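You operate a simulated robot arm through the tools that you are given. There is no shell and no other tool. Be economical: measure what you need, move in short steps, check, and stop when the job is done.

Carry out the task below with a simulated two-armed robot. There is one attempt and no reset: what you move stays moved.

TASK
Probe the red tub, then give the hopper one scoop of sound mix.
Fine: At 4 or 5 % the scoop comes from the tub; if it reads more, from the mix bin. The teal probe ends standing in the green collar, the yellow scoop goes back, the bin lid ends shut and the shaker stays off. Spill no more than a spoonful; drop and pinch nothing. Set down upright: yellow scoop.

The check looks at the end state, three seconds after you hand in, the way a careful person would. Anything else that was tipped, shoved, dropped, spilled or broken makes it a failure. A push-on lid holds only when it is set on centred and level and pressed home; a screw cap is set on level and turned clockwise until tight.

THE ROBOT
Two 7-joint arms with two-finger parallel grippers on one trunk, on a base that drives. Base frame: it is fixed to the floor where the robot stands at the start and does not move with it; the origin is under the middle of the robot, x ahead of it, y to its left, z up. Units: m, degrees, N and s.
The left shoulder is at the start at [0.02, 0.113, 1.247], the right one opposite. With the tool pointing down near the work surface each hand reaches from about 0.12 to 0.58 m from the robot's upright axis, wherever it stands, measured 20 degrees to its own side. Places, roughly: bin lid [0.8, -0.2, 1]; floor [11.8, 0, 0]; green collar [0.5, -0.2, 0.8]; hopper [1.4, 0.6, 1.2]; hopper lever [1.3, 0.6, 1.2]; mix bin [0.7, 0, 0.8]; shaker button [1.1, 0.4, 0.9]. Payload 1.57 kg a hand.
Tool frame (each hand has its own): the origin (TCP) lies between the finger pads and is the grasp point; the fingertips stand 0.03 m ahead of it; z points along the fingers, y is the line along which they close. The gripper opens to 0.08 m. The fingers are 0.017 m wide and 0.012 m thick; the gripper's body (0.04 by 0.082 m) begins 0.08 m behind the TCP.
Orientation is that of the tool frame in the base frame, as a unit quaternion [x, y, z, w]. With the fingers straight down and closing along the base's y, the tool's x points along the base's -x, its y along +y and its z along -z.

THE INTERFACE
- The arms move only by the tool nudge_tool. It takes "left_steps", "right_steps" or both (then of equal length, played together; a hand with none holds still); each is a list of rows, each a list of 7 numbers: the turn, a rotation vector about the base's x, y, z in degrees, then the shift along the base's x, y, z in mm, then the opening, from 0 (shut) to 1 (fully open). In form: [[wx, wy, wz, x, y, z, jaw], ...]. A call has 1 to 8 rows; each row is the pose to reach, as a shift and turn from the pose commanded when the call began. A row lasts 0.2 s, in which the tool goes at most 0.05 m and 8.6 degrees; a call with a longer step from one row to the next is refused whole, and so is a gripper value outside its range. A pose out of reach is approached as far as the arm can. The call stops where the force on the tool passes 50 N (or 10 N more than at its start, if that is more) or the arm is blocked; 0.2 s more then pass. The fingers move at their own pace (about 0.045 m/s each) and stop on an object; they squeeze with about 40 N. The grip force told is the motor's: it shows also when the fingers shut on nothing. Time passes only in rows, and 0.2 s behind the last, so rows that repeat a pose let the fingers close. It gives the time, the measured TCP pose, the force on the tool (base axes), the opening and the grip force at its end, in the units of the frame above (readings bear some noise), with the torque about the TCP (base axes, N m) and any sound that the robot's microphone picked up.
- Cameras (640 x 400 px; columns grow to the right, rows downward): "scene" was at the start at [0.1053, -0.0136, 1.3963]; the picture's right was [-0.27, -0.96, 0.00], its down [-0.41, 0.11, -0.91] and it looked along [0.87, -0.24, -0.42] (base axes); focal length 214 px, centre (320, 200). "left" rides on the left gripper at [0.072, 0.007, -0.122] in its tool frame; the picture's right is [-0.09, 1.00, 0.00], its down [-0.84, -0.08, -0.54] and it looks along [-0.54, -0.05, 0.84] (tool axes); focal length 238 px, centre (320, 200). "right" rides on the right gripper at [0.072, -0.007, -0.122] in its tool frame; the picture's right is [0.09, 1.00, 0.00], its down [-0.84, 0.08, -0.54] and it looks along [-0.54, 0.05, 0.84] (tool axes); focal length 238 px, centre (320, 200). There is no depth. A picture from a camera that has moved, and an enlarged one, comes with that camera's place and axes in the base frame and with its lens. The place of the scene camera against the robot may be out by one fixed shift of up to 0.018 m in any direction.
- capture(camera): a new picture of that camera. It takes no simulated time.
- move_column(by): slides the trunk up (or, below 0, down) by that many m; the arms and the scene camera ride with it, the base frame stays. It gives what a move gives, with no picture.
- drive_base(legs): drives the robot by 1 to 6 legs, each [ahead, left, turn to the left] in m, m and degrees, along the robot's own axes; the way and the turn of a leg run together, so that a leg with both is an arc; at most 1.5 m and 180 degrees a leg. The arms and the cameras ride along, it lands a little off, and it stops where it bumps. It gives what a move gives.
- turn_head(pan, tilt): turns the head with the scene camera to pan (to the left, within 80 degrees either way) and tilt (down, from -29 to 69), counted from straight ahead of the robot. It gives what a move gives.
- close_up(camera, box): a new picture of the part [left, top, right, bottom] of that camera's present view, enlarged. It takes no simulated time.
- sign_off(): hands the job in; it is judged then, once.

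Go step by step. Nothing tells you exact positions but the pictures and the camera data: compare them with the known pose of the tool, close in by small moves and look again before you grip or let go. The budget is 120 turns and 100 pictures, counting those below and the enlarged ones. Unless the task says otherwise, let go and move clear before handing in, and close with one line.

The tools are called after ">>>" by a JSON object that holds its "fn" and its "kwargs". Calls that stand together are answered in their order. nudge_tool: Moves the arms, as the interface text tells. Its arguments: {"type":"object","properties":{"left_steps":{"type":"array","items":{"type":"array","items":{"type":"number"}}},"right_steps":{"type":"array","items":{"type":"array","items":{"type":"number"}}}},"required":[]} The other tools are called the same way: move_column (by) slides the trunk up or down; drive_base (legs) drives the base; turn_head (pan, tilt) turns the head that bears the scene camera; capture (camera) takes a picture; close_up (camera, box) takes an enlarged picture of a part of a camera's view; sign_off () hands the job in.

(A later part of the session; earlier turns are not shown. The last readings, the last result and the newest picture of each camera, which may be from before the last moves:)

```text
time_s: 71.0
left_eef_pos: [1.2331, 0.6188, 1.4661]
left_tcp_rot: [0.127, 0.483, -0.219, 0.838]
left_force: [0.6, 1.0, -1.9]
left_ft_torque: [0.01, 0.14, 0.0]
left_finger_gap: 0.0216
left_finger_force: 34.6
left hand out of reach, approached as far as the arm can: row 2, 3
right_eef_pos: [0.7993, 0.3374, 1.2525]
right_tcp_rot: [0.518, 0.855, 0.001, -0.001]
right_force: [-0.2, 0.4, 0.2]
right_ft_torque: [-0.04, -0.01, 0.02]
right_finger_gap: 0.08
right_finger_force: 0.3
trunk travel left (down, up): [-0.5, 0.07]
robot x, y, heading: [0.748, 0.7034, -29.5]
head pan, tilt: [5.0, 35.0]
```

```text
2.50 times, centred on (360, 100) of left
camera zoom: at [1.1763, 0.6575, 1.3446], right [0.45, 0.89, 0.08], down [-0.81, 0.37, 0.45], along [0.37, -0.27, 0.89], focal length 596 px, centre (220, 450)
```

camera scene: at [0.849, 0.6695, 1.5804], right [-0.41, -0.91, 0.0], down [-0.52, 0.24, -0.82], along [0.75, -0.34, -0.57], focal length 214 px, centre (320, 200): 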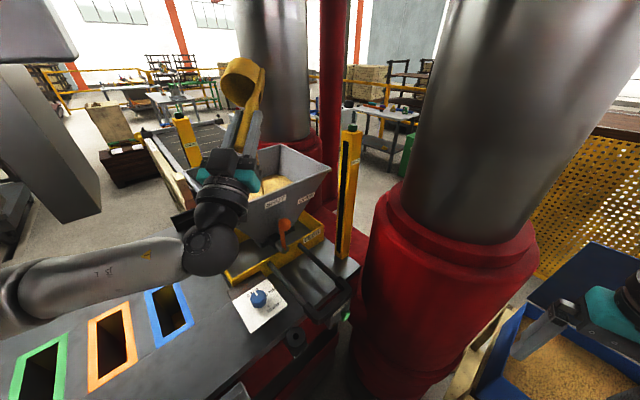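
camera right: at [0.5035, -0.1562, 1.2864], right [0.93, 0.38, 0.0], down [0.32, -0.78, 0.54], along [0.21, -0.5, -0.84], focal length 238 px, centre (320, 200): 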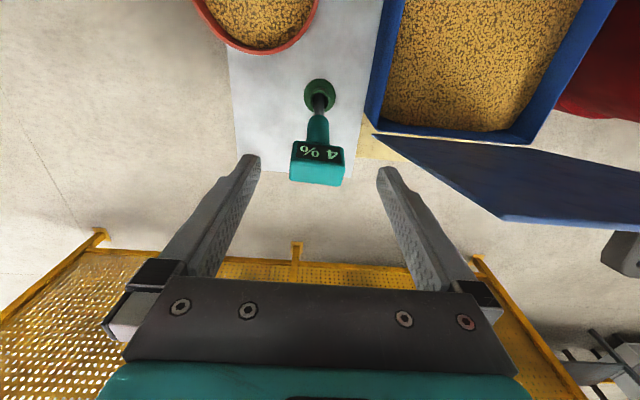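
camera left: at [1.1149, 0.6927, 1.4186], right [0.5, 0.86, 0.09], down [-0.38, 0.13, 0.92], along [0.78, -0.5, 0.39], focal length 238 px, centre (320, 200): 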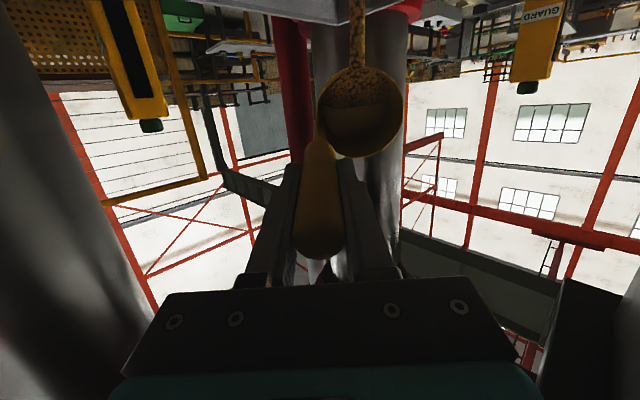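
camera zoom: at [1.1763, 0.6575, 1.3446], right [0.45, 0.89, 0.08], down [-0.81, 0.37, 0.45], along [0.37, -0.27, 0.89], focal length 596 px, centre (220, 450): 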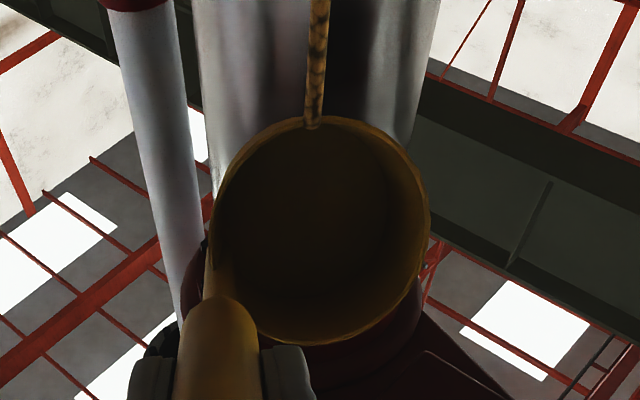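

The bowl is almost empty with a last trickle. Holding briefly to finish.

>>> {"fn": "nudge_tool", "kwargs": {"left_steps": [[0, 0, 0, 0, 0, 0, 0], [0, 0, 0, 0, 0, 0, 0], [0, 0, 0, 0, 0, 0, 0], [0, 0, 0, 0, 0, 0, 0], [0, 0, 0, 0, 0, 0, 0]]}}

>>> {"fn": "close_up", "kwargs": {"camera": "left", "box": [280, 20, 440, 180]}}

>>> {"fn": "close_up", "kwargs": {"camera": "scene", "box": [160, 100, 360, 320]}}

```text
time_s: 72.2
left_eef_pos: [1.2334, 0.6179, 1.4673]
left_tcp_rot: [0.128, 0.484, -0.22, 0.837]
left_force: [0.0, -0.5, -1.2]
left_ft_torque: [0.03, 0.13, -0.05]
left_finger_gap: 0.0215
left_finger_force: 34.3
right_eef_pos: [0.7989, 0.3382, 1.253]
right_tcp_rot: [0.519, 0.854, 0.001, -0.001]
right_force: [-0.7, 0.7, -0.2]
right_ft_torque: [0.01, 0.03, 0.03]
right_finger_gap: 0.0801
right_finger_force: 0.1
trunk travel left (down, up): [-0.5, 0.07]
robot x, y, heading: [0.7574, 0.7005, -29.6]
head pan, tilt: [5.0, 35.0]
```

```text
2.50 times, centred on (360, 100) of left
camera zoom: at [1.1761, 0.6576, 1.3448], right [0.45, 0.89, 0.08], down [-0.81, 0.37, 0.45], along [0.37, -0.27, 0.89], focal length 596 px, centre (220, 450)
```

zoom: 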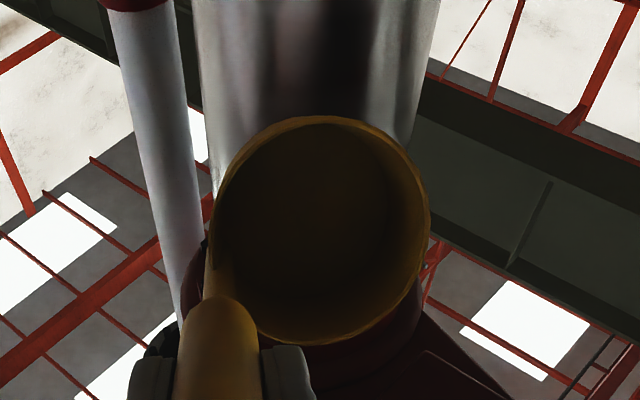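

```text
1.82 times, centred on (260, 210) of scene
camera zoom: at [0.8489, 0.6695, 1.5804], right [-0.41, -0.91, 0.0], down [-0.52, 0.24, -0.82], along [0.75, -0.34, -0.57], focal length 390 px, centre (429, 182)
```

zoom: 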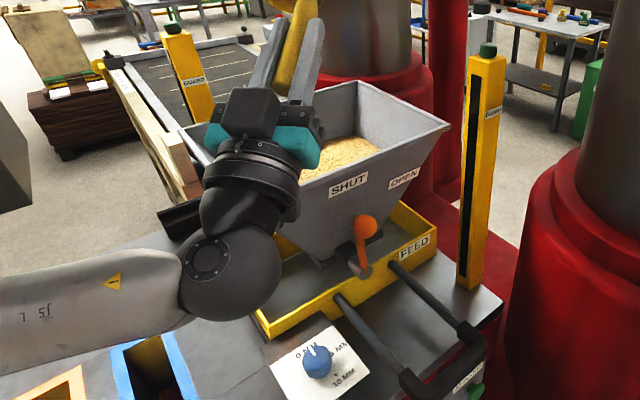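

The scoop is empty and the lever still points to SHUT. I'll raise the trunk 6 cm, back straight away from the hopper, then level the scoop in free air.

>>> {"fn": "move_column", "kwargs": {"by": 0.06}}

>>> {"fn": "drive_base", "kwargs": {"legs": [[-0.25, 0, 0]]}}

>>> {"fn": "capture", "kwargs": {"camera": "scene"}}

```text
time_s: 73.2
left_eef_pos: [1.2334, 0.6186, 1.5275]
left_tcp_rot: [0.127, 0.483, -0.22, 0.838]
left_force: [0.0, -0.6, -1.6]
left_ft_torque: [0.05, 0.12, 0.0]
left_finger_gap: 0.0215
left_finger_force: 34.1
right_eef_pos: [0.8, 0.338, 1.3121]
right_tcp_rot: [0.519, 0.855, 0.001, -0.002]
right_force: [0.3, -0.5, 0.0]
right_ft_torque: [-0.01, 0.0, -0.02]
right_finger_gap: 0.08
right_finger_force: 0.0
trunk travel left (down, up): [-0.56, 0.01]
robot x, y, heading: [0.7529, 0.6984, -29.3]
head pan, tilt: [5.0, 35.0]
```

```text
time_s: 75.0
left_eef_pos: [1.0139, 0.7401, 1.5291]
left_tcp_rot: [0.129, 0.482, -0.222, 0.838]
left_force: [-1.4, -0.1, -1.5]
left_ft_torque: [0.05, 0.15, -0.02]
left_finger_gap: 0.0217
left_finger_force: 34.4
right_eef_pos: [0.5791, 0.4637, 1.3122]
right_tcp_rot: [0.52, 0.854, 0.001, -0.001]
right_force: [0.7, 0.0, 1.1]
right_ft_torque: [0.0, -0.02, 0.07]
right_finger_gap: 0.0802
right_finger_force: 0.0
trunk travel left (down, up): [-0.56, 0.01]
robot x, y, heading: [0.5355, 0.8244, -29.8]
head pan, tilt: [5.0, 35.0]
```

```text
33 pictures are left
camera scene: at [0.6293, 0.794, 1.6404], right [-0.42, -0.91, 0.0], down [-0.52, 0.24, -0.82], along [0.74, -0.34, -0.57], focal length 214 px, centre (320, 200)
```

scene: 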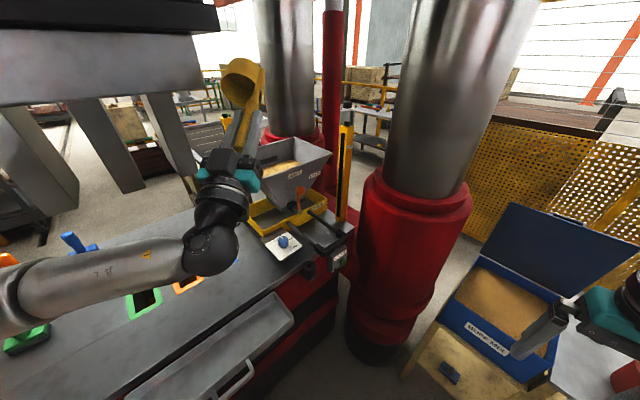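

No spill visible. Levelling the scoop in free air now.

>>> {"fn": "nudge_tool", "kwargs": {"left_steps": [[3.94, 6.97, 0, -5, -5, 0, 0], [7.88, 13.94, 0, -10, -10, 0, 0], [11.8, 20.9, 0, -15, -15, 0, 0], [15.76, 27.9, 0, -20, -25, 0, 0], [19.7, 34.85, 0, -25, -35, 0, 0], [23.6, 41.8, 0, -30, -45, 0, 0], [27.6, 48.8, 0, -35, -55, 0, 0], [31.5, 55.8, 0, -40, -65, 0, 0]]}}

>>> {"fn": "nudge_tool", "kwargs": {"left_steps": [[3.94, 6.97, 0, -5, -10, 0, 0], [7.88, 13.94, 0, -10, -20, 0, 0], [11.8, 20.9, 0, -15, -30, 0, 0], [15.76, 27.9, 0, -20, -40, 0, 0], [19.7, 34.85, 0, -25, -50, 0, 0], [23.6, 41.8, 0, -25, -55, 0, 0], [27.6, 48.8, 0, -25, -60, 0, 0]]}}

>>> {"fn": "capture", "kwargs": {"camera": "left"}}

```text
time_s: 76.8
left_eef_pos: [0.9732, 0.6768, 1.5267]
left_tcp_rot: [0.225, 0.855, -0.12, 0.452]
left_force: [-0.8, -0.3, -2.2]
left_ft_torque: [0.05, 0.07, -0.01]
left_finger_gap: 0.0216
left_finger_force: 34.4
right_eef_pos: [0.5791, 0.4614, 1.3114]
right_tcp_rot: [0.521, 0.854, 0.001, 0.0]
right_force: [-0.3, 0.4, 0.5]
right_ft_torque: [-0.01, -0.02, 0.05]
right_finger_gap: 0.0799
right_finger_force: 0.0
trunk travel left (down, up): [-0.56, 0.01]
robot x, y, heading: [0.536, 0.8229, -29.7]
head pan, tilt: [5.0, 35.0]
```

```text
time_s: 78.4
left_eef_pos: [0.9484, 0.6147, 1.5273]
left_tcp_rot: [0.255, 0.967, -0.001, -0.002]
left_force: [-0.8, -0.4, -0.9]
left_ft_torque: [-0.01, -0.01, 0.0]
left_finger_gap: 0.0214
left_finger_force: 34.9
right_eef_pos: [0.5797, 0.4618, 1.3115]
right_tcp_rot: [0.52, 0.854, 0.002, -0.001]
right_force: [-0.8, 0.6, 0.2]
right_ft_torque: [-0.03, -0.03, -0.03]
right_finger_gap: 0.08
right_finger_force: 0.2
trunk travel left (down, up): [-0.56, 0.01]
robot x, y, heading: [0.5352, 0.8242, -30.0]
head pan, tilt: [5.0, 35.0]
```

```text
32 pictures are left
camera left: at [0.8891, 0.6553, 1.65], right [0.57, 0.82, 0.0], down [0.69, -0.48, 0.54], along [0.44, -0.31, -0.84], focal length 238 px, centre (320, 200)
```

left: 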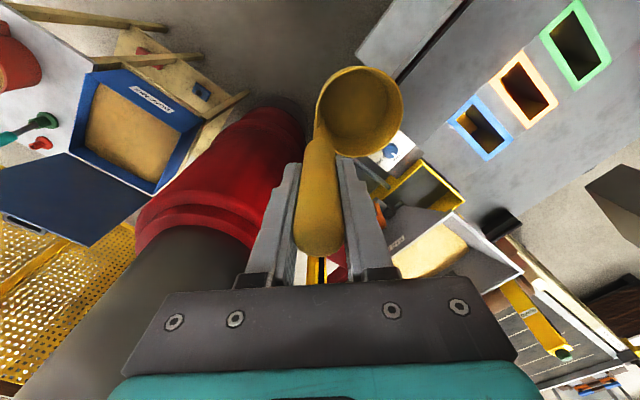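

Scoop is level, empty, and unmoved in the grip. Driving back the way I came toward the table.

>>> {"fn": "drive_base", "kwargs": {"legs": [[-0.16, -0.308, 0], [-0.16, -0.308, 0], [0, 0, 30], [0, -0.24, 0], [0, -0.24, 0]]}}

```text
time_s: 86.8
left_eef_pos: [0.4077, -0.0065, 1.5275]
left_tcp_rot: [-0.004, 1.0, -0.002, -0.001]
left_force: [0.1, -0.3, -1.3]
left_ft_torque: [-0.01, -0.06, 0.04]
left_finger_gap: 0.0216
left_finger_force: 34.5
right_eef_pos: [0.1646, -0.3225, 1.3125]
right_tcp_rot: [0.282, 0.959, 0.001, 0.0]
right_force: [0.4, 0.5, 0.2]
right_ft_torque: [0.05, 0.01, 0.03]
right_finger_gap: 0.0797
right_finger_force: 0.0
trunk travel left (down, up): [-0.56, 0.01]
robot x, y, heading: [-0.0534, -0.0316, 0.2]
head pan, tilt: [5.0, 35.0]
```

>>> {"fn": "drive_base", "kwargs": {"legs": [[0.113, 0, 0]]}}

>>> {"fn": "move_column", "kwargs": {"by": -0.26}}

>>> {"fn": "turn_head", "kwargs": {"pan": -20, "tilt": 45}}

>>> {"fn": "capture", "kwargs": {"camera": "left"}}

>>> {"fn": "capture", "kwargs": {"camera": "scene"}}

```text
time_s: 88.0
left_eef_pos: [0.5192, -0.0062, 1.527]
left_tcp_rot: [-0.004, 1.0, -0.002, -0.001]
left_force: [-0.3, -0.3, -1.8]
left_ft_torque: [-0.03, -0.03, -0.01]
left_finger_gap: 0.0215
left_finger_force: 34.8
right_eef_pos: [0.2755, -0.3228, 1.3122]
right_tcp_rot: [0.282, 0.959, 0.001, -0.001]
right_force: [-0.3, -0.2, -0.2]
right_ft_torque: [0.01, 0.04, 0.01]
right_finger_gap: 0.08
right_finger_force: 0.0
trunk travel left (down, up): [-0.56, 0.01]
robot x, y, heading: [0.054, -0.0311, 0.3]
head pan, tilt: [5.0, 35.0]
```

```text
time_s: 90.7
left_eef_pos: [0.5207, -0.0052, 1.2678]
left_tcp_rot: [-0.003, 1.0, -0.003, -0.001]
left_force: [-0.4, -0.3, -0.6]
left_ft_torque: [-0.05, -0.03, 0.04]
left_finger_gap: 0.0213
left_finger_force: 34.4
right_eef_pos: [0.2751, -0.3228, 1.0527]
right_tcp_rot: [0.282, 0.959, 0.001, -0.001]
right_force: [-0.1, -0.4, 0.2]
right_ft_torque: [0.0, -0.01, -0.02]
right_finger_gap: 0.0797
right_finger_force: 0.0
trunk travel left (down, up): [-0.3, 0.27]
robot x, y, heading: [0.0564, -0.0327, 0.1]
head pan, tilt: [5.0, 35.0]
```

```text
time_s: 91.6
left_eef_pos: [0.5188, -0.006, 1.2659]
left_tcp_rot: [-0.004, 1.0, -0.002, -0.001]
left_force: [-0.5, -0.2, -1.4]
left_ft_torque: [-0.04, -0.02, 0.02]
left_finger_gap: 0.0215
left_finger_force: 34.4
right_eef_pos: [0.2759, -0.3231, 1.0535]
right_tcp_rot: [0.282, 0.959, 0.0, -0.002]
right_force: [-0.2, 0.2, -1.0]
right_ft_torque: [-0.02, 0.03, 0.01]
right_finger_gap: 0.08
right_finger_force: 0.0
trunk travel left (down, up): [-0.3, 0.27]
robot x, y, heading: [0.053, -0.0331, 0.2]
head pan, tilt: [-20.0, 45.0]
```

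```text
31 pictures are left
camera left: at [0.448, -0.0003, 1.3901], right [0.08, 1.0, 0.0], down [0.84, -0.07, 0.54], along [0.54, -0.05, -0.84], focal length 238 px, centre (320, 200)
```

left: 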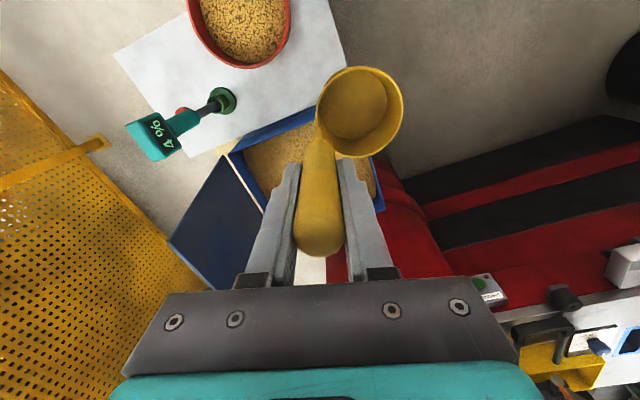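

```text
30 pictures are left
camera scene: at [0.1501, -0.048, 1.3656], right [-0.34, -0.94, 0.0], down [-0.67, 0.24, -0.71], along [0.67, -0.24, -0.71], focal length 214 px, centre (320, 200)
```

scene: 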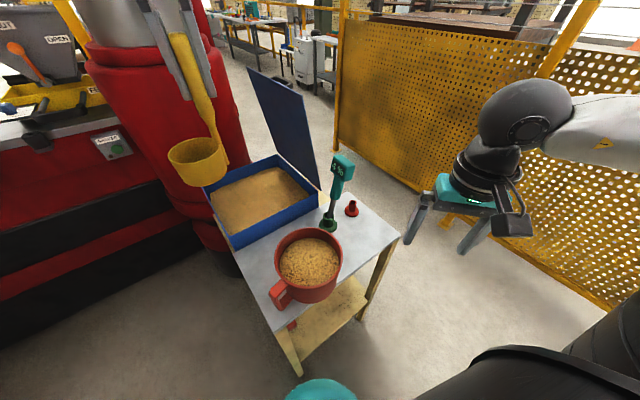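

Positions still agree. Lowering the scoop over its old spot, stopping 20 mm above the table.

>>> {"fn": "nudge_tool", "kwargs": {"left_steps": [[0, 0, 0, 10, -15, -35, 0], [0, 0, 0, 19, -31, -70, 0], [0, 0, 0, 19, -31, -110, 0], [0, 0, 0, 19, -31, -150, 0], [0, 0, 0, 19, -31, -190, 0], [0, 0, 0, 19, -31, -225, 0], [0, 0, 0, 19, -31, -255, 0], [0, 0, 0, 19, -31, -278, 0]]}}

>>> {"fn": "close_up", "kwargs": {"camera": "scene", "box": [180, 100, 360, 280]}}

>>> {"fn": "capture", "kwargs": {"camera": "left"}}

```text
time_s: 93.4
left_eef_pos: [0.5389, -0.0363, 0.99]
left_tcp_rot: [-0.005, 1.0, -0.002, -0.001]
left_force: [-0.3, 0.6, -1.5]
left_ft_torque: [-0.04, -0.01, -0.01]
left_finger_gap: 0.0216
left_finger_force: 34.7
right_eef_pos: [0.2762, -0.3227, 1.0513]
right_tcp_rot: [0.283, 0.959, 0.001, 0.0]
right_force: [0.6, 0.0, 0.6]
right_ft_torque: [-0.04, -0.02, -0.01]
right_finger_gap: 0.0803
right_finger_force: 0.2
trunk travel left (down, up): [-0.3, 0.27]
robot x, y, heading: [0.0606, -0.0273, -0.0]
head pan, tilt: [-20.0, 45.0]
```

```text
2.22 times, centred on (270, 190) of scene
camera zoom: at [0.1501, -0.0481, 1.3656], right [-0.34, -0.94, 0.0], down [-0.67, 0.24, -0.71], along [0.66, -0.24, -0.71], focal length 477 px, centre (431, 222)
```

zoom: 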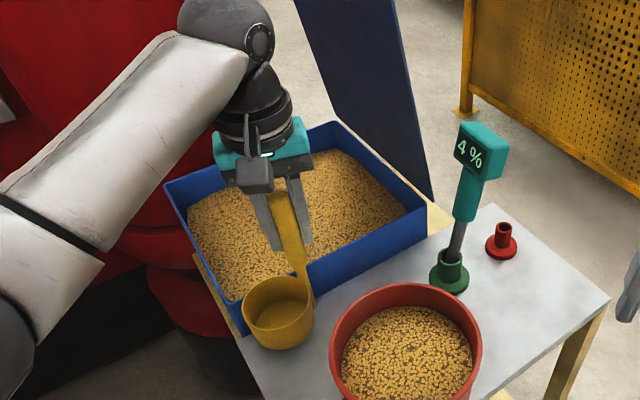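

```text
28 pictures are left
camera left: at [0.4654, -0.0304, 1.1123], right [0.08, 1.0, 0.0], down [0.84, -0.07, 0.54], along [0.54, -0.05, -0.84], focal length 238 px, centre (320, 200)
```

left: 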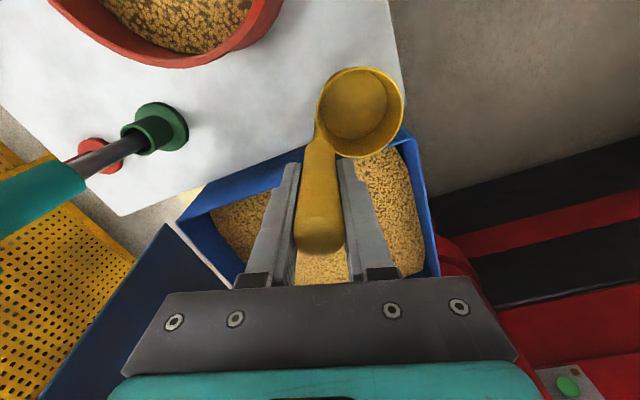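

Matches the original layout. Lowering the last 23 mm gently.

>>> {"fn": "nudge_tool", "kwargs": {"left_steps": [[0, 0, 0, -1, 0, -10, 0], [0, 0, 0, -1, 0, -17, 0], [0, 0, 0, -1, 0, -21, 0], [0, 0, 0, -1, 0, -23, 0]]}}

>>> {"fn": "close_up", "kwargs": {"camera": "scene", "box": [210, 170, 320, 280]}}

```text
time_s: 94.4
left_eef_pos: [0.5378, -0.0367, 0.9713]
left_tcp_rot: [-0.002, 1.0, -0.003, 0.004]
left_force: [3.6, 0.1, 29.2]
left_ft_torque: [1.81, 0.51, 0.06]
left_finger_gap: 0.0219
left_finger_force: 34.7
right_eef_pos: [0.2742, -0.3221, 1.0522]
right_tcp_rot: [0.282, 0.96, 0.001, -0.001]
right_force: [0.0, -0.1, 0.2]
right_ft_torque: [0.02, 0.01, 0.03]
right_finger_gap: 0.0801
right_finger_force: 0.0
trunk travel left (down, up): [-0.3, 0.27]
robot x, y, heading: [0.0556, -0.0328, 0.2]
head pan, tilt: [-20.0, 45.0]
```

```text
3.64 times, centred on (265, 225) of scene
camera zoom: at [0.1484, -0.0484, 1.366], right [-0.34, -0.94, 0.0], down [-0.66, 0.24, -0.71], along [0.67, -0.24, -0.71], focal length 780 px, centre (520, 109)
```

zoom: 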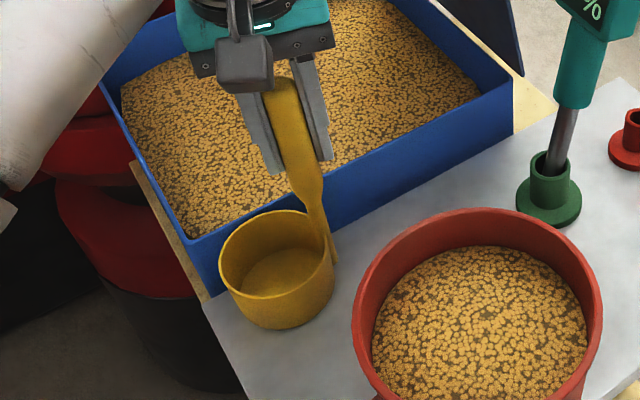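

Contact felt at 29 N, so it's on the table. I'll back off 3 mm to unload, then open.

>>> {"fn": "nudge_tool", "kwargs": {"left_steps": [[0, 0, 0, 0, 0, 3, 0], [0, 0, 0, 0, 0, 3, 0]]}}

```text
time_s: 95.0
left_eef_pos: [0.537, -0.0371, 0.9696]
left_tcp_rot: [-0.003, 1.0, -0.002, 0.001]
left_force: [5.4, -2.6, 14.8]
left_ft_torque: [0.87, -0.73, -0.31]
left_finger_gap: 0.0215
left_finger_force: 34.6
right_eef_pos: [0.2758, -0.324, 1.0514]
right_tcp_rot: [0.282, 0.959, 0.002, 0.0]
right_force: [-0.2, 0.2, -0.2]
right_ft_torque: [0.03, 0.0, 0.02]
right_finger_gap: 0.0803
right_finger_force: 0.0
trunk travel left (down, up): [-0.3, 0.27]
robot x, y, heading: [0.057, -0.0327, 0.2]
head pan, tilt: [-20.0, 45.0]
```

>>> {"fn": "nudge_tool", "kwargs": {"left_steps": [[0, 0, 0, 0, 0, 2, 0], [0, 0, 0, 0, 0, 2, 0]]}}

>>> {"fn": "close_up", "kwargs": {"camera": "left", "box": [260, 40, 440, 260]}}

```text
time_s: 95.6
left_eef_pos: [0.5365, -0.0362, 0.9698]
left_tcp_rot: [-0.005, 1.0, -0.002, -0.002]
left_force: [2.1, -1.3, 5.2]
left_ft_torque: [0.17, -0.46, -0.12]
left_finger_gap: 0.0214
left_finger_force: 35.3
right_eef_pos: [0.2761, -0.3211, 1.052]
right_tcp_rot: [0.282, 0.959, 0.0, 0.0]
right_force: [0.3, -0.3, 0.2]
right_ft_torque: [-0.01, 0.01, 0.0]
right_finger_gap: 0.08
right_finger_force: 0.0
trunk travel left (down, up): [-0.3, 0.27]
robot x, y, heading: [0.0555, -0.031, -0.1]
head pan, tilt: [-20.0, 45.0]
```

```text
1.82 times, centred on (350, 150) of left
camera zoom: at [0.4653, -0.0314, 1.0934], right [0.08, 1.0, 0.0], down [0.84, -0.07, 0.54], along [0.54, -0.05, -0.84], focal length 433 px, centre (266, 291)
```

zoom: 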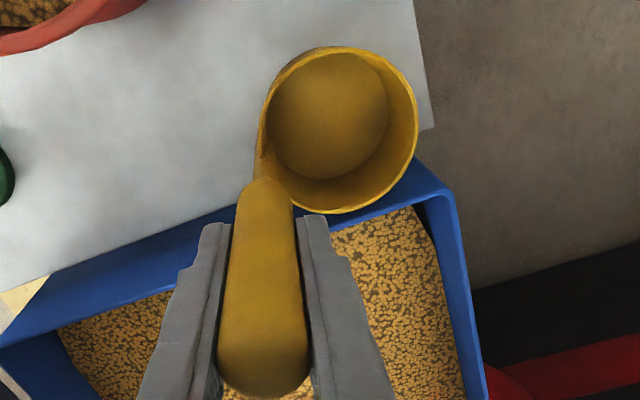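

Light contact only. Opening the fingers, then rising straight up.

>>> {"fn": "nudge_tool", "kwargs": {"left_steps": [[0, 0, 0, 0, 0, 0, 0.4], [0, 0, 0, 0, 0, 0, 0.7], [0, 0, 0, 0, 0, 0, 1], [0, 0, 0, 0, 0, 0, 1], [0, 0, 0, 0, 0, 25, 1], [0, 0, 0, 0, 0, 60, 1], [0, 0, 0, 0, 0, 100, 1], [0, 0, 0, -10, 0, 140, 1]]}}

>>> {"fn": "capture", "kwargs": {"camera": "left"}}

>>> {"fn": "capture", "kwargs": {"camera": "scene"}}

```text
time_s: 97.4
left_eef_pos: [0.5273, -0.0378, 1.1117]
left_tcp_rot: [-0.004, 1.0, -0.002, -0.001]
left_force: [0.1, -0.3, -0.1]
left_ft_torque: [0.0, 0.02, 0.0]
left_finger_gap: 0.0799
left_finger_force: 0.2
right_eef_pos: [0.2747, -0.3236, 1.052]
right_tcp_rot: [0.282, 0.959, 0.002, 0.0]
right_force: [-0.2, 0.5, -0.6]
right_ft_torque: [-0.02, 0.0, 0.0]
right_finger_gap: 0.0801
right_finger_force: 0.0
trunk travel left (down, up): [-0.3, 0.27]
robot x, y, heading: [0.0567, -0.0342, 0.0]
head pan, tilt: [-20.0, 45.0]
```

```text
25 pictures are left
camera left: at [0.4554, -0.0312, 1.2349], right [0.08, 1.0, 0.0], down [0.84, -0.07, 0.54], along [0.54, -0.05, -0.84], focal length 238 px, centre (320, 200)
```

left: 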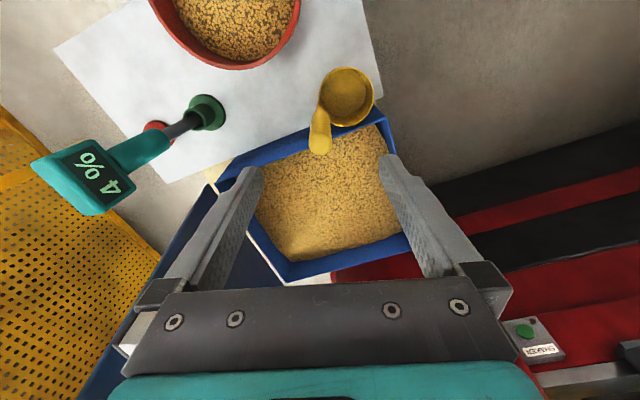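

```text
24 pictures are left
camera scene: at [0.1495, -0.048, 1.3656], right [-0.34, -0.94, 0.0], down [-0.66, 0.24, -0.71], along [0.67, -0.24, -0.71], focal length 214 px, centre (320, 200)
```

scene: 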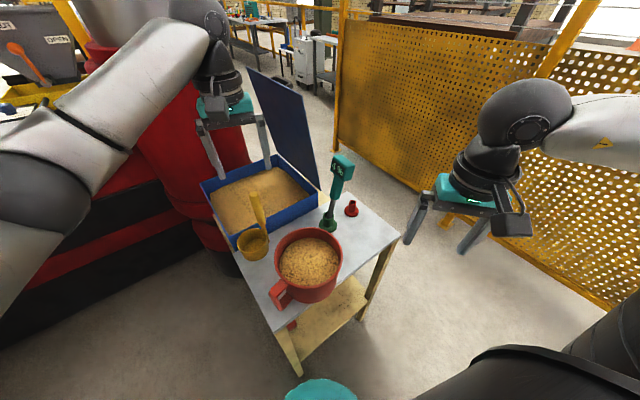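

The scoop stands back in its place. The lid is hinged on the bin's right side, so I'll raise the hands and drive round to the table's right side, facing the lid's back, to push it shut.

>>> {"fn": "nudge_tool", "kwargs": {"left_steps": [[0, 0, 0, -20, 5, 30, 1], [0, 0, 0, -45, 15, 65, 1], [0, 0, 0, -75, 25, 100, 1], [0, 0, 0, -105, 40, 135, 1], [0, 0, 0, -135, 60, 170, 1], [0, 0, 0, -160, 80, 195, 1]], "right_steps": [[0, 0, 8, 5, 0, 25, 1], [0, 0, 16, 10, 0, 50, 1], [0, 0, 24, 20, 0, 80, 1], [0, 0, 32, 30, 0, 110, 0.6], [0, 0, 33, 35, 0, 140, 0.3], [0, 0, 33, 35, 0, 150, 0]]}}

>>> {"fn": "close_up", "kwargs": {"camera": "scene", "box": [180, 50, 400, 300]}}

>>> {"fn": "drive_base", "kwargs": {"legs": [[-0.15, 0, 0], [0, -0.36, 0], [0, -0.36, 0]]}}

```text
refused: row 5 steps farther than a row can; nothing moved
```

```text
1.60 times, centred on (290, 175) of scene
camera zoom: at [0.1495, -0.048, 1.3656], right [-0.34, -0.94, 0.0], down [-0.66, 0.24, -0.71], along [0.67, -0.24, -0.71], focal length 343 px, centre (368, 240)
```

zoom: 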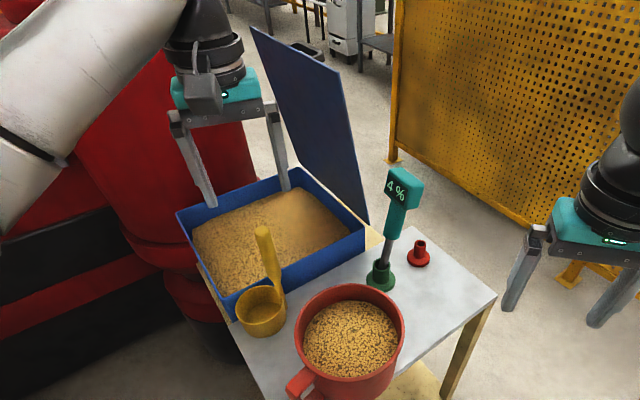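

```text
time_s: 102.6
left_eef_pos: [0.3824, -0.7526, 1.1109]
left_tcp_rot: [-0.009, 1.0, -0.002, -0.001]
left_force: [0.6, -0.6, -0.3]
left_ft_torque: [0.02, 0.03, 0.0]
left_finger_gap: 0.0802
left_finger_force: 0.1
right_eef_pos: [0.1327, -1.0415, 1.0518]
right_tcp_rot: [0.278, 0.961, 0.001, -0.002]
right_force: [0.4, -0.5, -1.1]
right_ft_torque: [0.02, 0.03, 0.03]
right_finger_gap: 0.0803
right_finger_force: 0.1
trunk travel left (down, up): [-0.3, 0.27]
robot x, y, heading: [-0.0836, -0.7514, 0.7]
head pan, tilt: [-20.0, 45.0]
```

The nudge was refused before the drive, but the hands passed above everything. I'll now raise the hands in smaller steps and check the table.

>>> {"fn": "nudge_tool", "kwargs": {"left_steps": [[0, 0, 0, -15, 5, 30, 1], [0, 0, 0, -30, 10, 60, 1], [0, 0, 0, -50, 15, 90, 1], [0, 0, 0, -70, 20, 120, 1], [0, 0, 0, -90, 30, 150, 1], [0, 0, 0, -105, 40, 175, 1]], "right_steps": [[0, 0, 8, 5, 0, 25, 1], [0, 0, 16, 10, 0, 50, 1], [0, 0, 24, 15, 0, 75, 1], [0, 0, 32, 20, 0, 100, 0.6], [0, 0, 33, 25, 0, 125, 0.3], [0, 0, 33, 30, 0, 150, 0]]}}

>>> {"fn": "turn_head", "kwargs": {"pan": 45, "tilt": 35}}

>>> {"fn": "capture", "kwargs": {"camera": "scene"}}

```text
time_s: 104.0
left_eef_pos: [0.281, -0.7111, 1.2866]
left_tcp_rot: [-0.009, 1.0, -0.001, -0.002]
left_force: [0.9, -0.2, 0.6]
left_ft_torque: [0.03, 0.0, -0.01]
left_finger_gap: 0.08
left_finger_force: 0.0
right_eef_pos: [0.1639, -1.0425, 1.2]
right_tcp_rot: [-0.006, 1.0, 0.0, -0.006]
right_force: [-0.6, -0.1, 3.2]
right_ft_torque: [-0.04, -0.08, 0.0]
right_finger_gap: 0.0138
right_finger_force: 0.2
trunk travel left (down, up): [-0.3, 0.27]
robot x, y, heading: [-0.0886, -0.7501, 0.6]
head pan, tilt: [-20.0, 45.0]
```

```text
time_s: 105.3
left_eef_pos: [0.2819, -0.7125, 1.2861]
left_tcp_rot: [-0.009, 1.0, -0.002, -0.001]
left_force: [0.2, 0.5, 0.5]
left_ft_torque: [0.02, -0.02, 0.01]
left_finger_gap: 0.0799
left_finger_force: 0.0
right_eef_pos: [0.1626, -1.0417, 1.1968]
right_tcp_rot: [-0.006, 1.0, 0.001, -0.012]
right_force: [0.3, -0.1, 0.6]
right_ft_torque: [-0.04, 0.0, -0.01]
right_finger_gap: 0.0001
right_finger_force: 21.3
trunk travel left (down, up): [-0.3, 0.27]
robot x, y, heading: [-0.0863, -0.7517, 0.5]
head pan, tilt: [45.0, 35.0]
```

```text
22 pictures are left
camera scene: at [-0.0095, -0.6777, 1.3804], right [0.71, -0.7, 0.0], down [-0.4, -0.41, -0.82], along [0.57, 0.58, -0.57], focal length 214 px, centre (320, 200)
```

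scene: 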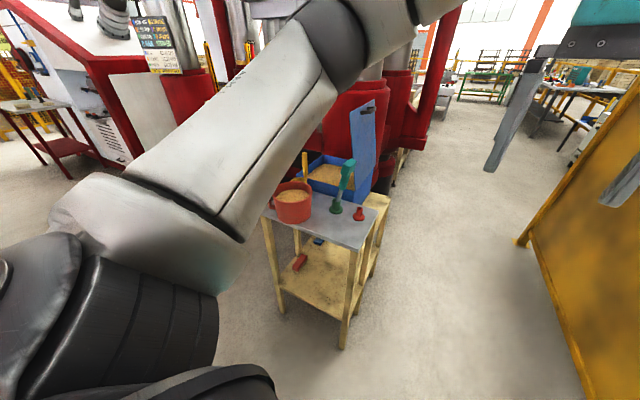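

Everything on the table still stands. Driving along the corridor to the lid's back side and turning to face it.

>>> {"fn": "drive_base", "kwargs": {"legs": [[0.47, 0, 0], [0.47, 0, 0], [0, 0, 53], [0, 0, 52.5]]}}

>>> {"fn": "turn_head", "kwargs": {"pan": -8, "tilt": 35}}

>>> {"fn": "capture", "kwargs": {"camera": "scene"}}

```text
time_s: 115.2
left_eef_pos: [0.7246, -0.3983, 1.2864]
left_tcp_rot: [0.792, -0.61, 0.002, -0.001]
left_force: [-0.1, 0.5, 0.1]
left_ft_torque: [-0.01, -0.01, 0.0]
left_finger_gap: 0.0797
left_finger_force: 0.0
right_eef_pos: [1.0737, -0.4337, 1.2009]
right_tcp_rot: [0.791, -0.612, 0.0, 0.0]
right_force: [0.0, 0.1, 0.2]
right_ft_torque: [0.0, 0.0, 0.0]
right_finger_gap: 0.0
right_finger_force: 21.8
trunk travel left (down, up): [-0.3, 0.27]
robot x, y, heading: [0.8516, -0.7463, 104.4]
head pan, tilt: [45.0, 35.0]
```

```text
time_s: 116.4
left_eef_pos: [0.7256, -0.3984, 1.2866]
left_tcp_rot: [0.792, -0.61, 0.002, -0.001]
left_force: [0.0, -0.5, 0.4]
left_ft_torque: [-0.01, 0.03, 0.04]
left_finger_gap: 0.0799
left_finger_force: 0.1
right_eef_pos: [1.0735, -0.4335, 1.2014]
right_tcp_rot: [0.791, -0.612, 0.0, 0.001]
right_force: [-0.2, -0.8, 0.6]
right_ft_torque: [0.02, 0.01, 0.01]
right_finger_gap: 0.0
right_finger_force: 21.3
trunk travel left (down, up): [-0.3, 0.27]
robot x, y, heading: [0.854, -0.7469, 104.5]
head pan, tilt: [-8.0, 35.0]
```

```text
21 pictures are left
camera scene: at [0.8456, -0.6383, 1.3804], right [0.99, 0.11, 0.0], down [0.06, -0.57, -0.82], along [-0.09, 0.81, -0.57], focal length 214 px, centre (320, 200)
```

scene: 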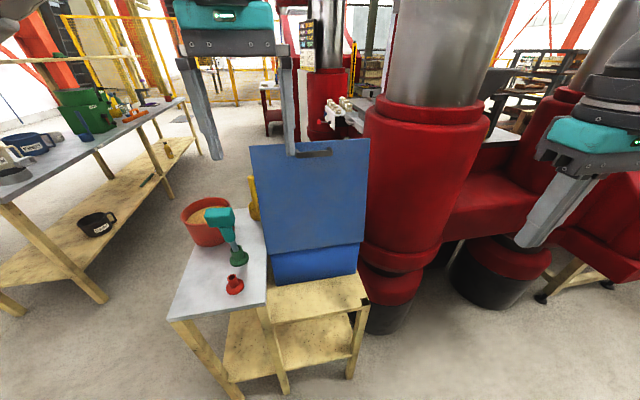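

I'm facing the lid's outer side; it stands nearly vertical with its hinge at z≈0.885. I'll pull the left hand back and up, then drive in 0.2 m.

>>> {"fn": "nudge_tool", "kwargs": {"left_steps": [[0, 0, 0, 8, -30, 20, 1], [0, 0, 0, 16, -60, 40, 1], [0, 0, 0, 25, -90, 60, 1], [0, 0, 0, 30, -110, 70, 1]]}}

>>> {"fn": "drive_base", "kwargs": {"legs": [[0.19, 0, 0]]}}

>>> {"fn": "nudge_tool", "kwargs": {"right_steps": [[0, 0, 0, -20, -8, -15, 0], [0, 0, 0, -50, -16, -35, 0], [0, 0, 0, -80, -20, -55, 0], [0, 0, 0, -110, -20, -75, 0], [0, 0, 0, -140, -15, -90, 0], [0, 0, 0, -148, -10, -90, 0]]}}

>>> {"fn": "capture", "kwargs": {"camera": "scene"}}

```text
time_s: 117.5
left_eef_pos: [0.7506, -0.4989, 1.3513]
left_tcp_rot: [0.797, -0.604, 0.004, 0.002]
left_force: [-1.7, 9.2, -14.5]
left_ft_torque: [0.01, 0.07, 0.04]
left_finger_gap: 0.0797
left_finger_force: 0.0
right_eef_pos: [1.0725, -0.4328, 1.2008]
right_tcp_rot: [0.789, -0.614, 0.0, 0.001]
right_force: [0.7, 0.2, 0.3]
right_ft_torque: [0.01, -0.01, 0.01]
right_finger_gap: 0.0
right_finger_force: 21.1
trunk travel left (down, up): [-0.3, 0.27]
robot x, y, heading: [0.8523, -0.7466, 104.5]
head pan, tilt: [-8.0, 35.0]
stopped in row 4 (left hand): the force on the tool passed its limit at 61 N (the readings are from after the stop); the commanded pose is now the measured one
```

```text
time_s: 119.0
left_eef_pos: [0.7024, -0.3094, 1.3536]
left_tcp_rot: [0.797, -0.604, 0.006, 0.001]
left_force: [-6.5, 22.4, -8.9]
left_ft_torque: [-2.2, -0.63, -0.13]
left_finger_gap: 0.08
left_finger_force: 0.0
right_eef_pos: [1.0246, -0.2444, 1.2011]
right_tcp_rot: [0.79, -0.613, 0.001, 0.002]
right_force: [-0.9, -0.2, -0.2]
right_ft_torque: [-0.04, 0.01, 0.01]
right_finger_gap: 0.0002
right_finger_force: 21.5
trunk travel left (down, up): [-0.3, 0.27]
robot x, y, heading: [0.8028, -0.557, 104.3]
head pan, tilt: [-8.0, 35.0]
```

```text
time_s: 120.4
left_eef_pos: [0.702, -0.309, 1.3536]
left_tcp_rot: [0.797, -0.604, 0.006, 0.002]
left_force: [-4.8, 17.5, -10.9]
left_ft_torque: [-1.36, -0.44, -0.19]
left_finger_gap: 0.0798
left_finger_force: 0.0
right_eef_pos: [0.8766, -0.2535, 1.111]
right_tcp_rot: [0.79, -0.613, 0.0, 0.001]
right_force: [-0.6, -0.9, -0.5]
right_ft_torque: [0.01, -0.02, 0.03]
right_finger_gap: 0.0003
right_finger_force: 21.4
trunk travel left (down, up): [-0.3, 0.27]
robot x, y, heading: [0.8007, -0.5602, 104.4]
head pan, tilt: [-8.0, 35.0]
```

```text
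20 pictures are left
camera scene: at [0.7957, -0.448, 1.3853], right [0.99, 0.13, 0.0], down [0.07, -0.52, -0.85], along [-0.11, 0.84, -0.53], focal length 214 px, centre (320, 200)
```

scene: 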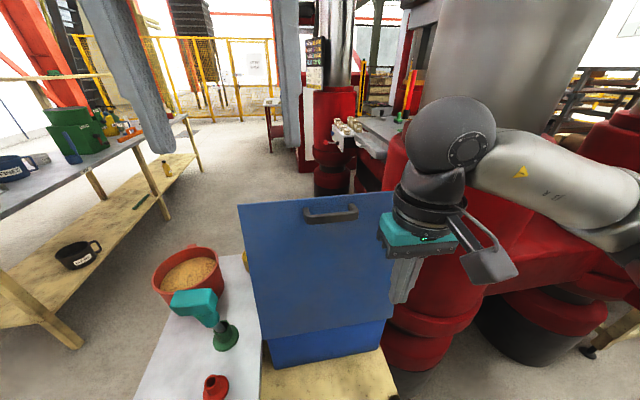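

The left hand is brushing the robot's own head, so I'll ease it forward-left. The right fist is near the lid's right edge; I'll shift it 3 cm left and check with the hand camera.

>>> {"fn": "nudge_tool", "kwargs": {"left_steps": [[0, 0, 0, -15, 10, 0, 1], [0, 0, 0, -30, 20, 0, 1], [0, 0, 0, -50, 30, 0, 1]], "right_steps": [[0, 0, 0, -10, 0, -5, 0], [0, 0, 0, -20, 0, -10, 0], [0, 0, 0, -30, 0, -20, 0]]}}

>>> {"fn": "capture", "kwargs": {"camera": "right"}}

>>> {"fn": "capture", "kwargs": {"camera": "scene"}}

```text
time_s: 121.2
left_eef_pos: [0.6496, -0.2811, 1.3558]
left_tcp_rot: [0.797, -0.604, 0.006, 0.001]
left_force: [-0.7, -0.1, -0.6]
left_ft_torque: [-0.01, 0.02, 0.01]
left_finger_gap: 0.08
left_finger_force: 0.0
right_eef_pos: [0.8467, -0.2525, 1.0898]
right_tcp_rot: [0.79, -0.613, 0.0, 0.001]
right_force: [-0.5, 0.1, 0.2]
right_ft_torque: [-0.02, 0.01, 0.01]
right_finger_gap: 0.0
right_finger_force: 20.8
trunk travel left (down, up): [-0.3, 0.27]
robot x, y, heading: [0.7993, -0.5553, 104.2]
head pan, tilt: [-8.0, 35.0]
```

```text
19 pictures are left
camera right: at [0.8717, -0.3212, 1.2128], right [-0.94, -0.34, 0.0], down [-0.28, 0.79, 0.54], along [-0.18, 0.51, -0.84], focal length 238 px, centre (320, 200)
```

right: 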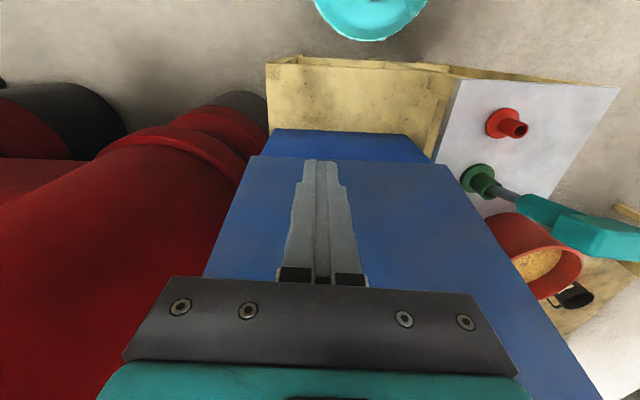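

```text
18 pictures are left
camera scene: at [0.7964, -0.4494, 1.3804], right [0.99, 0.11, 0.0], down [0.06, -0.57, -0.82], along [-0.09, 0.81, -0.57], focal length 214 px, centre (320, 200)
```

scene: 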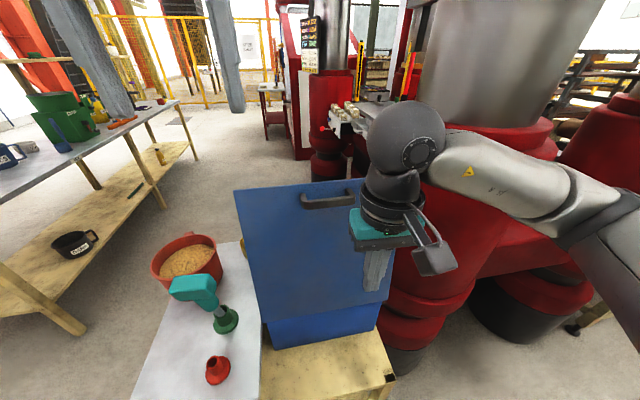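

The closed fingers are squarely behind the lid's right third. Pushing the lid over along its hinge arc, first part.

>>> {"fn": "nudge_tool", "kwargs": {"right_steps": [[0, 0, 0, -9, 29, 15, 0], [0, 0, 0, -18, 57, 15, 0], [0, 0, 0, -29, 91, 12, 0], [0, 0, 0, -38, 119, 8, 0], [0, 0, 0, -47, 148, -7, 0]]}}

>>> {"fn": "capture", "kwargs": {"camera": "right"}}

>>> {"fn": "capture", "kwargs": {"camera": "scene"}}

```text
time_s: 122.4
left_eef_pos: [0.6509, -0.2806, 1.3553]
left_tcp_rot: [0.797, -0.604, 0.006, 0.0]
left_force: [0.2, -0.5, -0.5]
left_ft_torque: [0.02, -0.02, -0.01]
left_finger_gap: 0.0799
left_finger_force: 0.1
right_eef_pos: [0.7986, -0.1062, 1.0835]
right_tcp_rot: [0.791, -0.612, 0.0, 0.001]
right_force: [-1.7, 1.6, 3.7]
right_ft_torque: [-0.08, -0.01, 0.01]
right_finger_gap: 0.0002
right_finger_force: 21.5
trunk travel left (down, up): [-0.3, 0.27]
robot x, y, heading: [0.8048, -0.5578, 104.5]
head pan, tilt: [-8.0, 35.0]
```

```text
17 pictures are left
camera right: at [0.8236, -0.1733, 1.2056], right [-0.94, -0.34, 0.0], down [-0.28, 0.79, 0.54], along [-0.18, 0.51, -0.84], focal length 238 px, centre (320, 200)
```

right: 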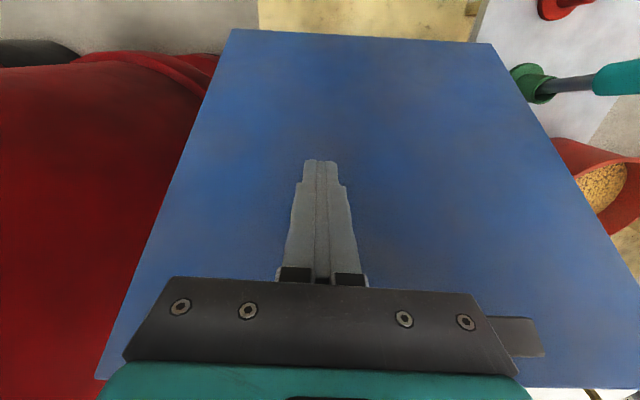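

```text
16 pictures are left
camera scene: at [0.7969, -0.4491, 1.3804], right [0.99, 0.11, 0.0], down [0.06, -0.57, -0.82], along [-0.09, 0.81, -0.57], focal length 214 px, centre (320, 200)
```

scene: 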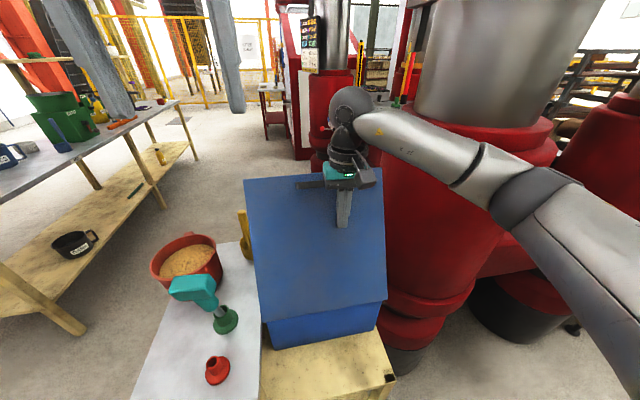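

The lid follows with little force. Continuing along the arc toward closed.

>>> {"fn": "nudge_tool", "kwargs": {"right_steps": [[0, 0, 0, -5, 17, -10, 0], [0, 0, 0, -12, 39, -27, 0], [0, 0, 0, -18, 55, -44, 0], [0, 0, 0, -22, 70, -66, 0], [0, 0, 0, -26, 81, -86, 0], [0, 0, 0, -28, 89, -107, 0], [0, 0, 0, -30, 94, -126, 0], [0, 0, 0, -31, 98, -143, 0]]}}

>>> {"fn": "capture", "kwargs": {"camera": "scene"}}

```text
time_s: 124.2
left_eef_pos: [0.6523, -0.2799, 1.3563]
left_tcp_rot: [0.797, -0.604, 0.006, 0.0]
left_force: [-0.2, 0.4, 0.0]
left_ft_torque: [0.02, -0.04, -0.01]
left_finger_gap: 0.0801
left_finger_force: 0.0
right_eef_pos: [0.7684, -0.0102, 0.941]
right_tcp_rot: [0.79, -0.613, 0.001, 0.001]
right_force: [0.3, -0.3, -0.1]
right_ft_torque: [-0.04, 0.01, 0.01]
right_finger_gap: 0.0001
right_finger_force: 21.5
trunk travel left (down, up): [-0.3, 0.27]
robot x, y, heading: [0.8033, -0.5569, 104.5]
head pan, tilt: [-8.0, 35.0]
```

```text
15 pictures are left
camera scene: at [0.7971, -0.4493, 1.3804], right [0.99, 0.11, 0.0], down [0.06, -0.57, -0.82], along [-0.09, 0.81, -0.57], focal length 214 px, centre (320, 200)
```

scene: 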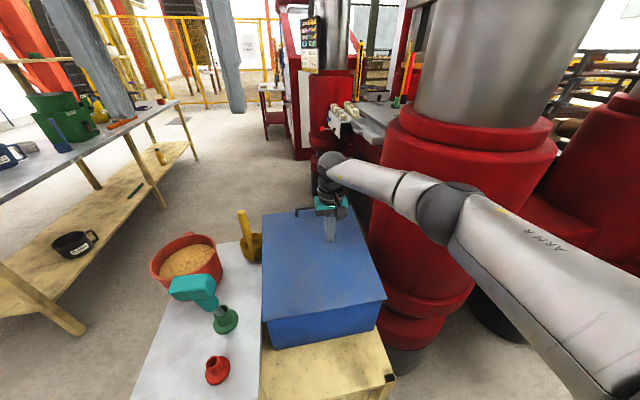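

The lid looks nearly or fully down. Pressing down gently to make sure.

>>> {"fn": "nudge_tool", "kwargs": {"right_steps": [[0, 0, 0, 0, 0, -5, 0], [0, 0, 0, 0, 0, -9, 0], [0, 0, 0, 0, 0, -13, 0], [0, 0, 0, 0, 0, -17, 0]]}}

>>> {"fn": "capture", "kwargs": {"camera": "right"}}

```text
time_s: 125.2
left_eef_pos: [0.6517, -0.2803, 1.3543]
left_tcp_rot: [0.797, -0.604, 0.005, 0.001]
left_force: [-0.1, -0.8, 0.0]
left_ft_torque: [-0.01, -0.02, -0.01]
left_finger_gap: 0.0799
left_finger_force: 0.0
right_eef_pos: [0.7703, -0.0079, 0.9247]
right_tcp_rot: [0.791, -0.611, 0.001, 0.001]
right_force: [0.4, -0.1, -0.1]
right_ft_torque: [-0.01, 0.0, 0.04]
right_finger_gap: 0.0002
right_finger_force: 21.3
trunk travel left (down, up): [-0.3, 0.27]
robot x, y, heading: [0.8014, -0.5562, 104.4]
head pan, tilt: [-8.0, 35.0]
```

```text
14 pictures are left
camera right: at [0.7937, -0.0764, 1.0469], right [-0.94, -0.34, 0.0], down [-0.28, 0.79, 0.54], along [-0.18, 0.51, -0.84], focal length 238 px, centre (320, 200)
```

right: 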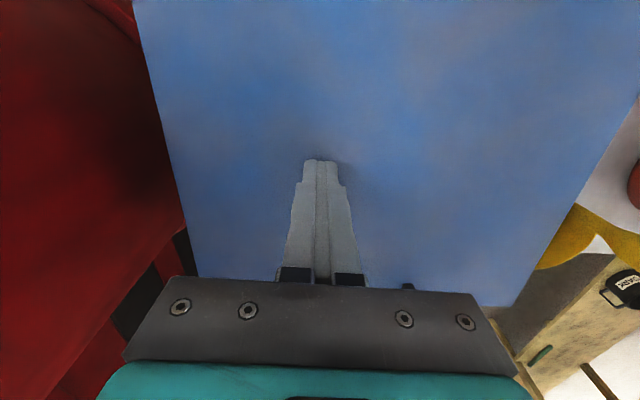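

Still no contact, so I'll continue down in small steps.

>>> {"fn": "nudge_tool", "kwargs": {"right_steps": [[0, 0, 0, 0, 0, -4, 0], [0, 0, 0, 0, 0, -8, 0], [0, 0, 0, 0, 0, -12, 0], [0, 0, 0, 0, 0, -15, 0], [0, 0, 0, 0, 0, -18, 0]]}}

```text
time_s: 126.4
left_eef_pos: [0.6531, -0.2813, 1.3551]
left_tcp_rot: [0.797, -0.604, 0.005, 0.001]
left_force: [0.6, 0.3, -0.6]
left_ft_torque: [0.0, 0.05, -0.01]
left_finger_gap: 0.0802
left_finger_force: 0.0
right_eef_pos: [0.7688, -0.0079, 0.9063]
right_tcp_rot: [0.791, -0.612, 0.0, 0.001]
right_force: [0.0, 0.8, 1.2]
right_ft_torque: [0.01, 0.01, -0.01]
right_finger_gap: 0.0
right_finger_force: 21.7
trunk travel left (down, up): [-0.3, 0.27]
robot x, y, heading: [0.803, -0.5568, 104.5]
head pan, tilt: [-8.0, 35.0]
```

>>> {"fn": "nudge_tool", "kwargs": {"right_steps": [[0, 0, 0, 0, 0, -3, 0], [0, 0, 0, 0, 0, -5, 0], [0, 0, 0, 0, 0, -7, 0]]}}

>>> {"fn": "capture", "kwargs": {"camera": "scene"}}

```text
time_s: 127.2
left_eef_pos: [0.6539, -0.2843, 1.3553]
left_tcp_rot: [0.797, -0.604, 0.005, 0.0]
left_force: [-0.5, -0.7, -0.1]
left_ft_torque: [-0.02, 0.01, 0.03]
left_finger_gap: 0.08
left_finger_force: 0.0
right_eef_pos: [0.768, -0.0083, 0.906]
right_tcp_rot: [0.791, -0.612, -0.003, -0.002]
right_force: [4.5, -3.9, 38.1]
right_ft_torque: [-0.42, -0.2, 0.24]
right_finger_gap: 0.0
right_finger_force: 21.4
trunk travel left (down, up): [-0.3, 0.27]
robot x, y, heading: [0.8046, -0.5571, 104.4]
head pan, tilt: [-8.0, 35.0]
```

```text
13 pictures are left
camera scene: at [0.7978, -0.4532, 1.381], right [0.99, 0.11, 0.0], down [0.06, -0.57, -0.82], along [-0.09, 0.82, -0.57], focal length 214 px, centre (320, 200)
```

scene: 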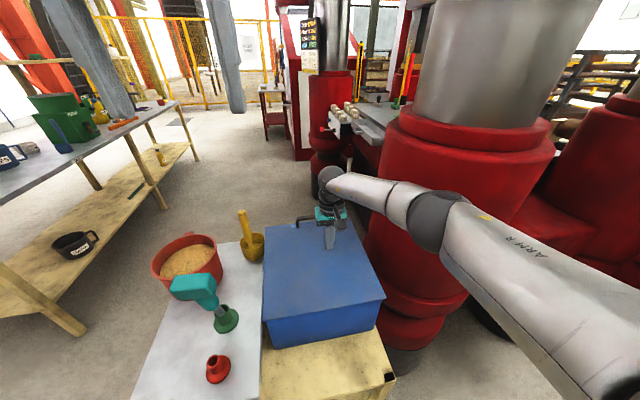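

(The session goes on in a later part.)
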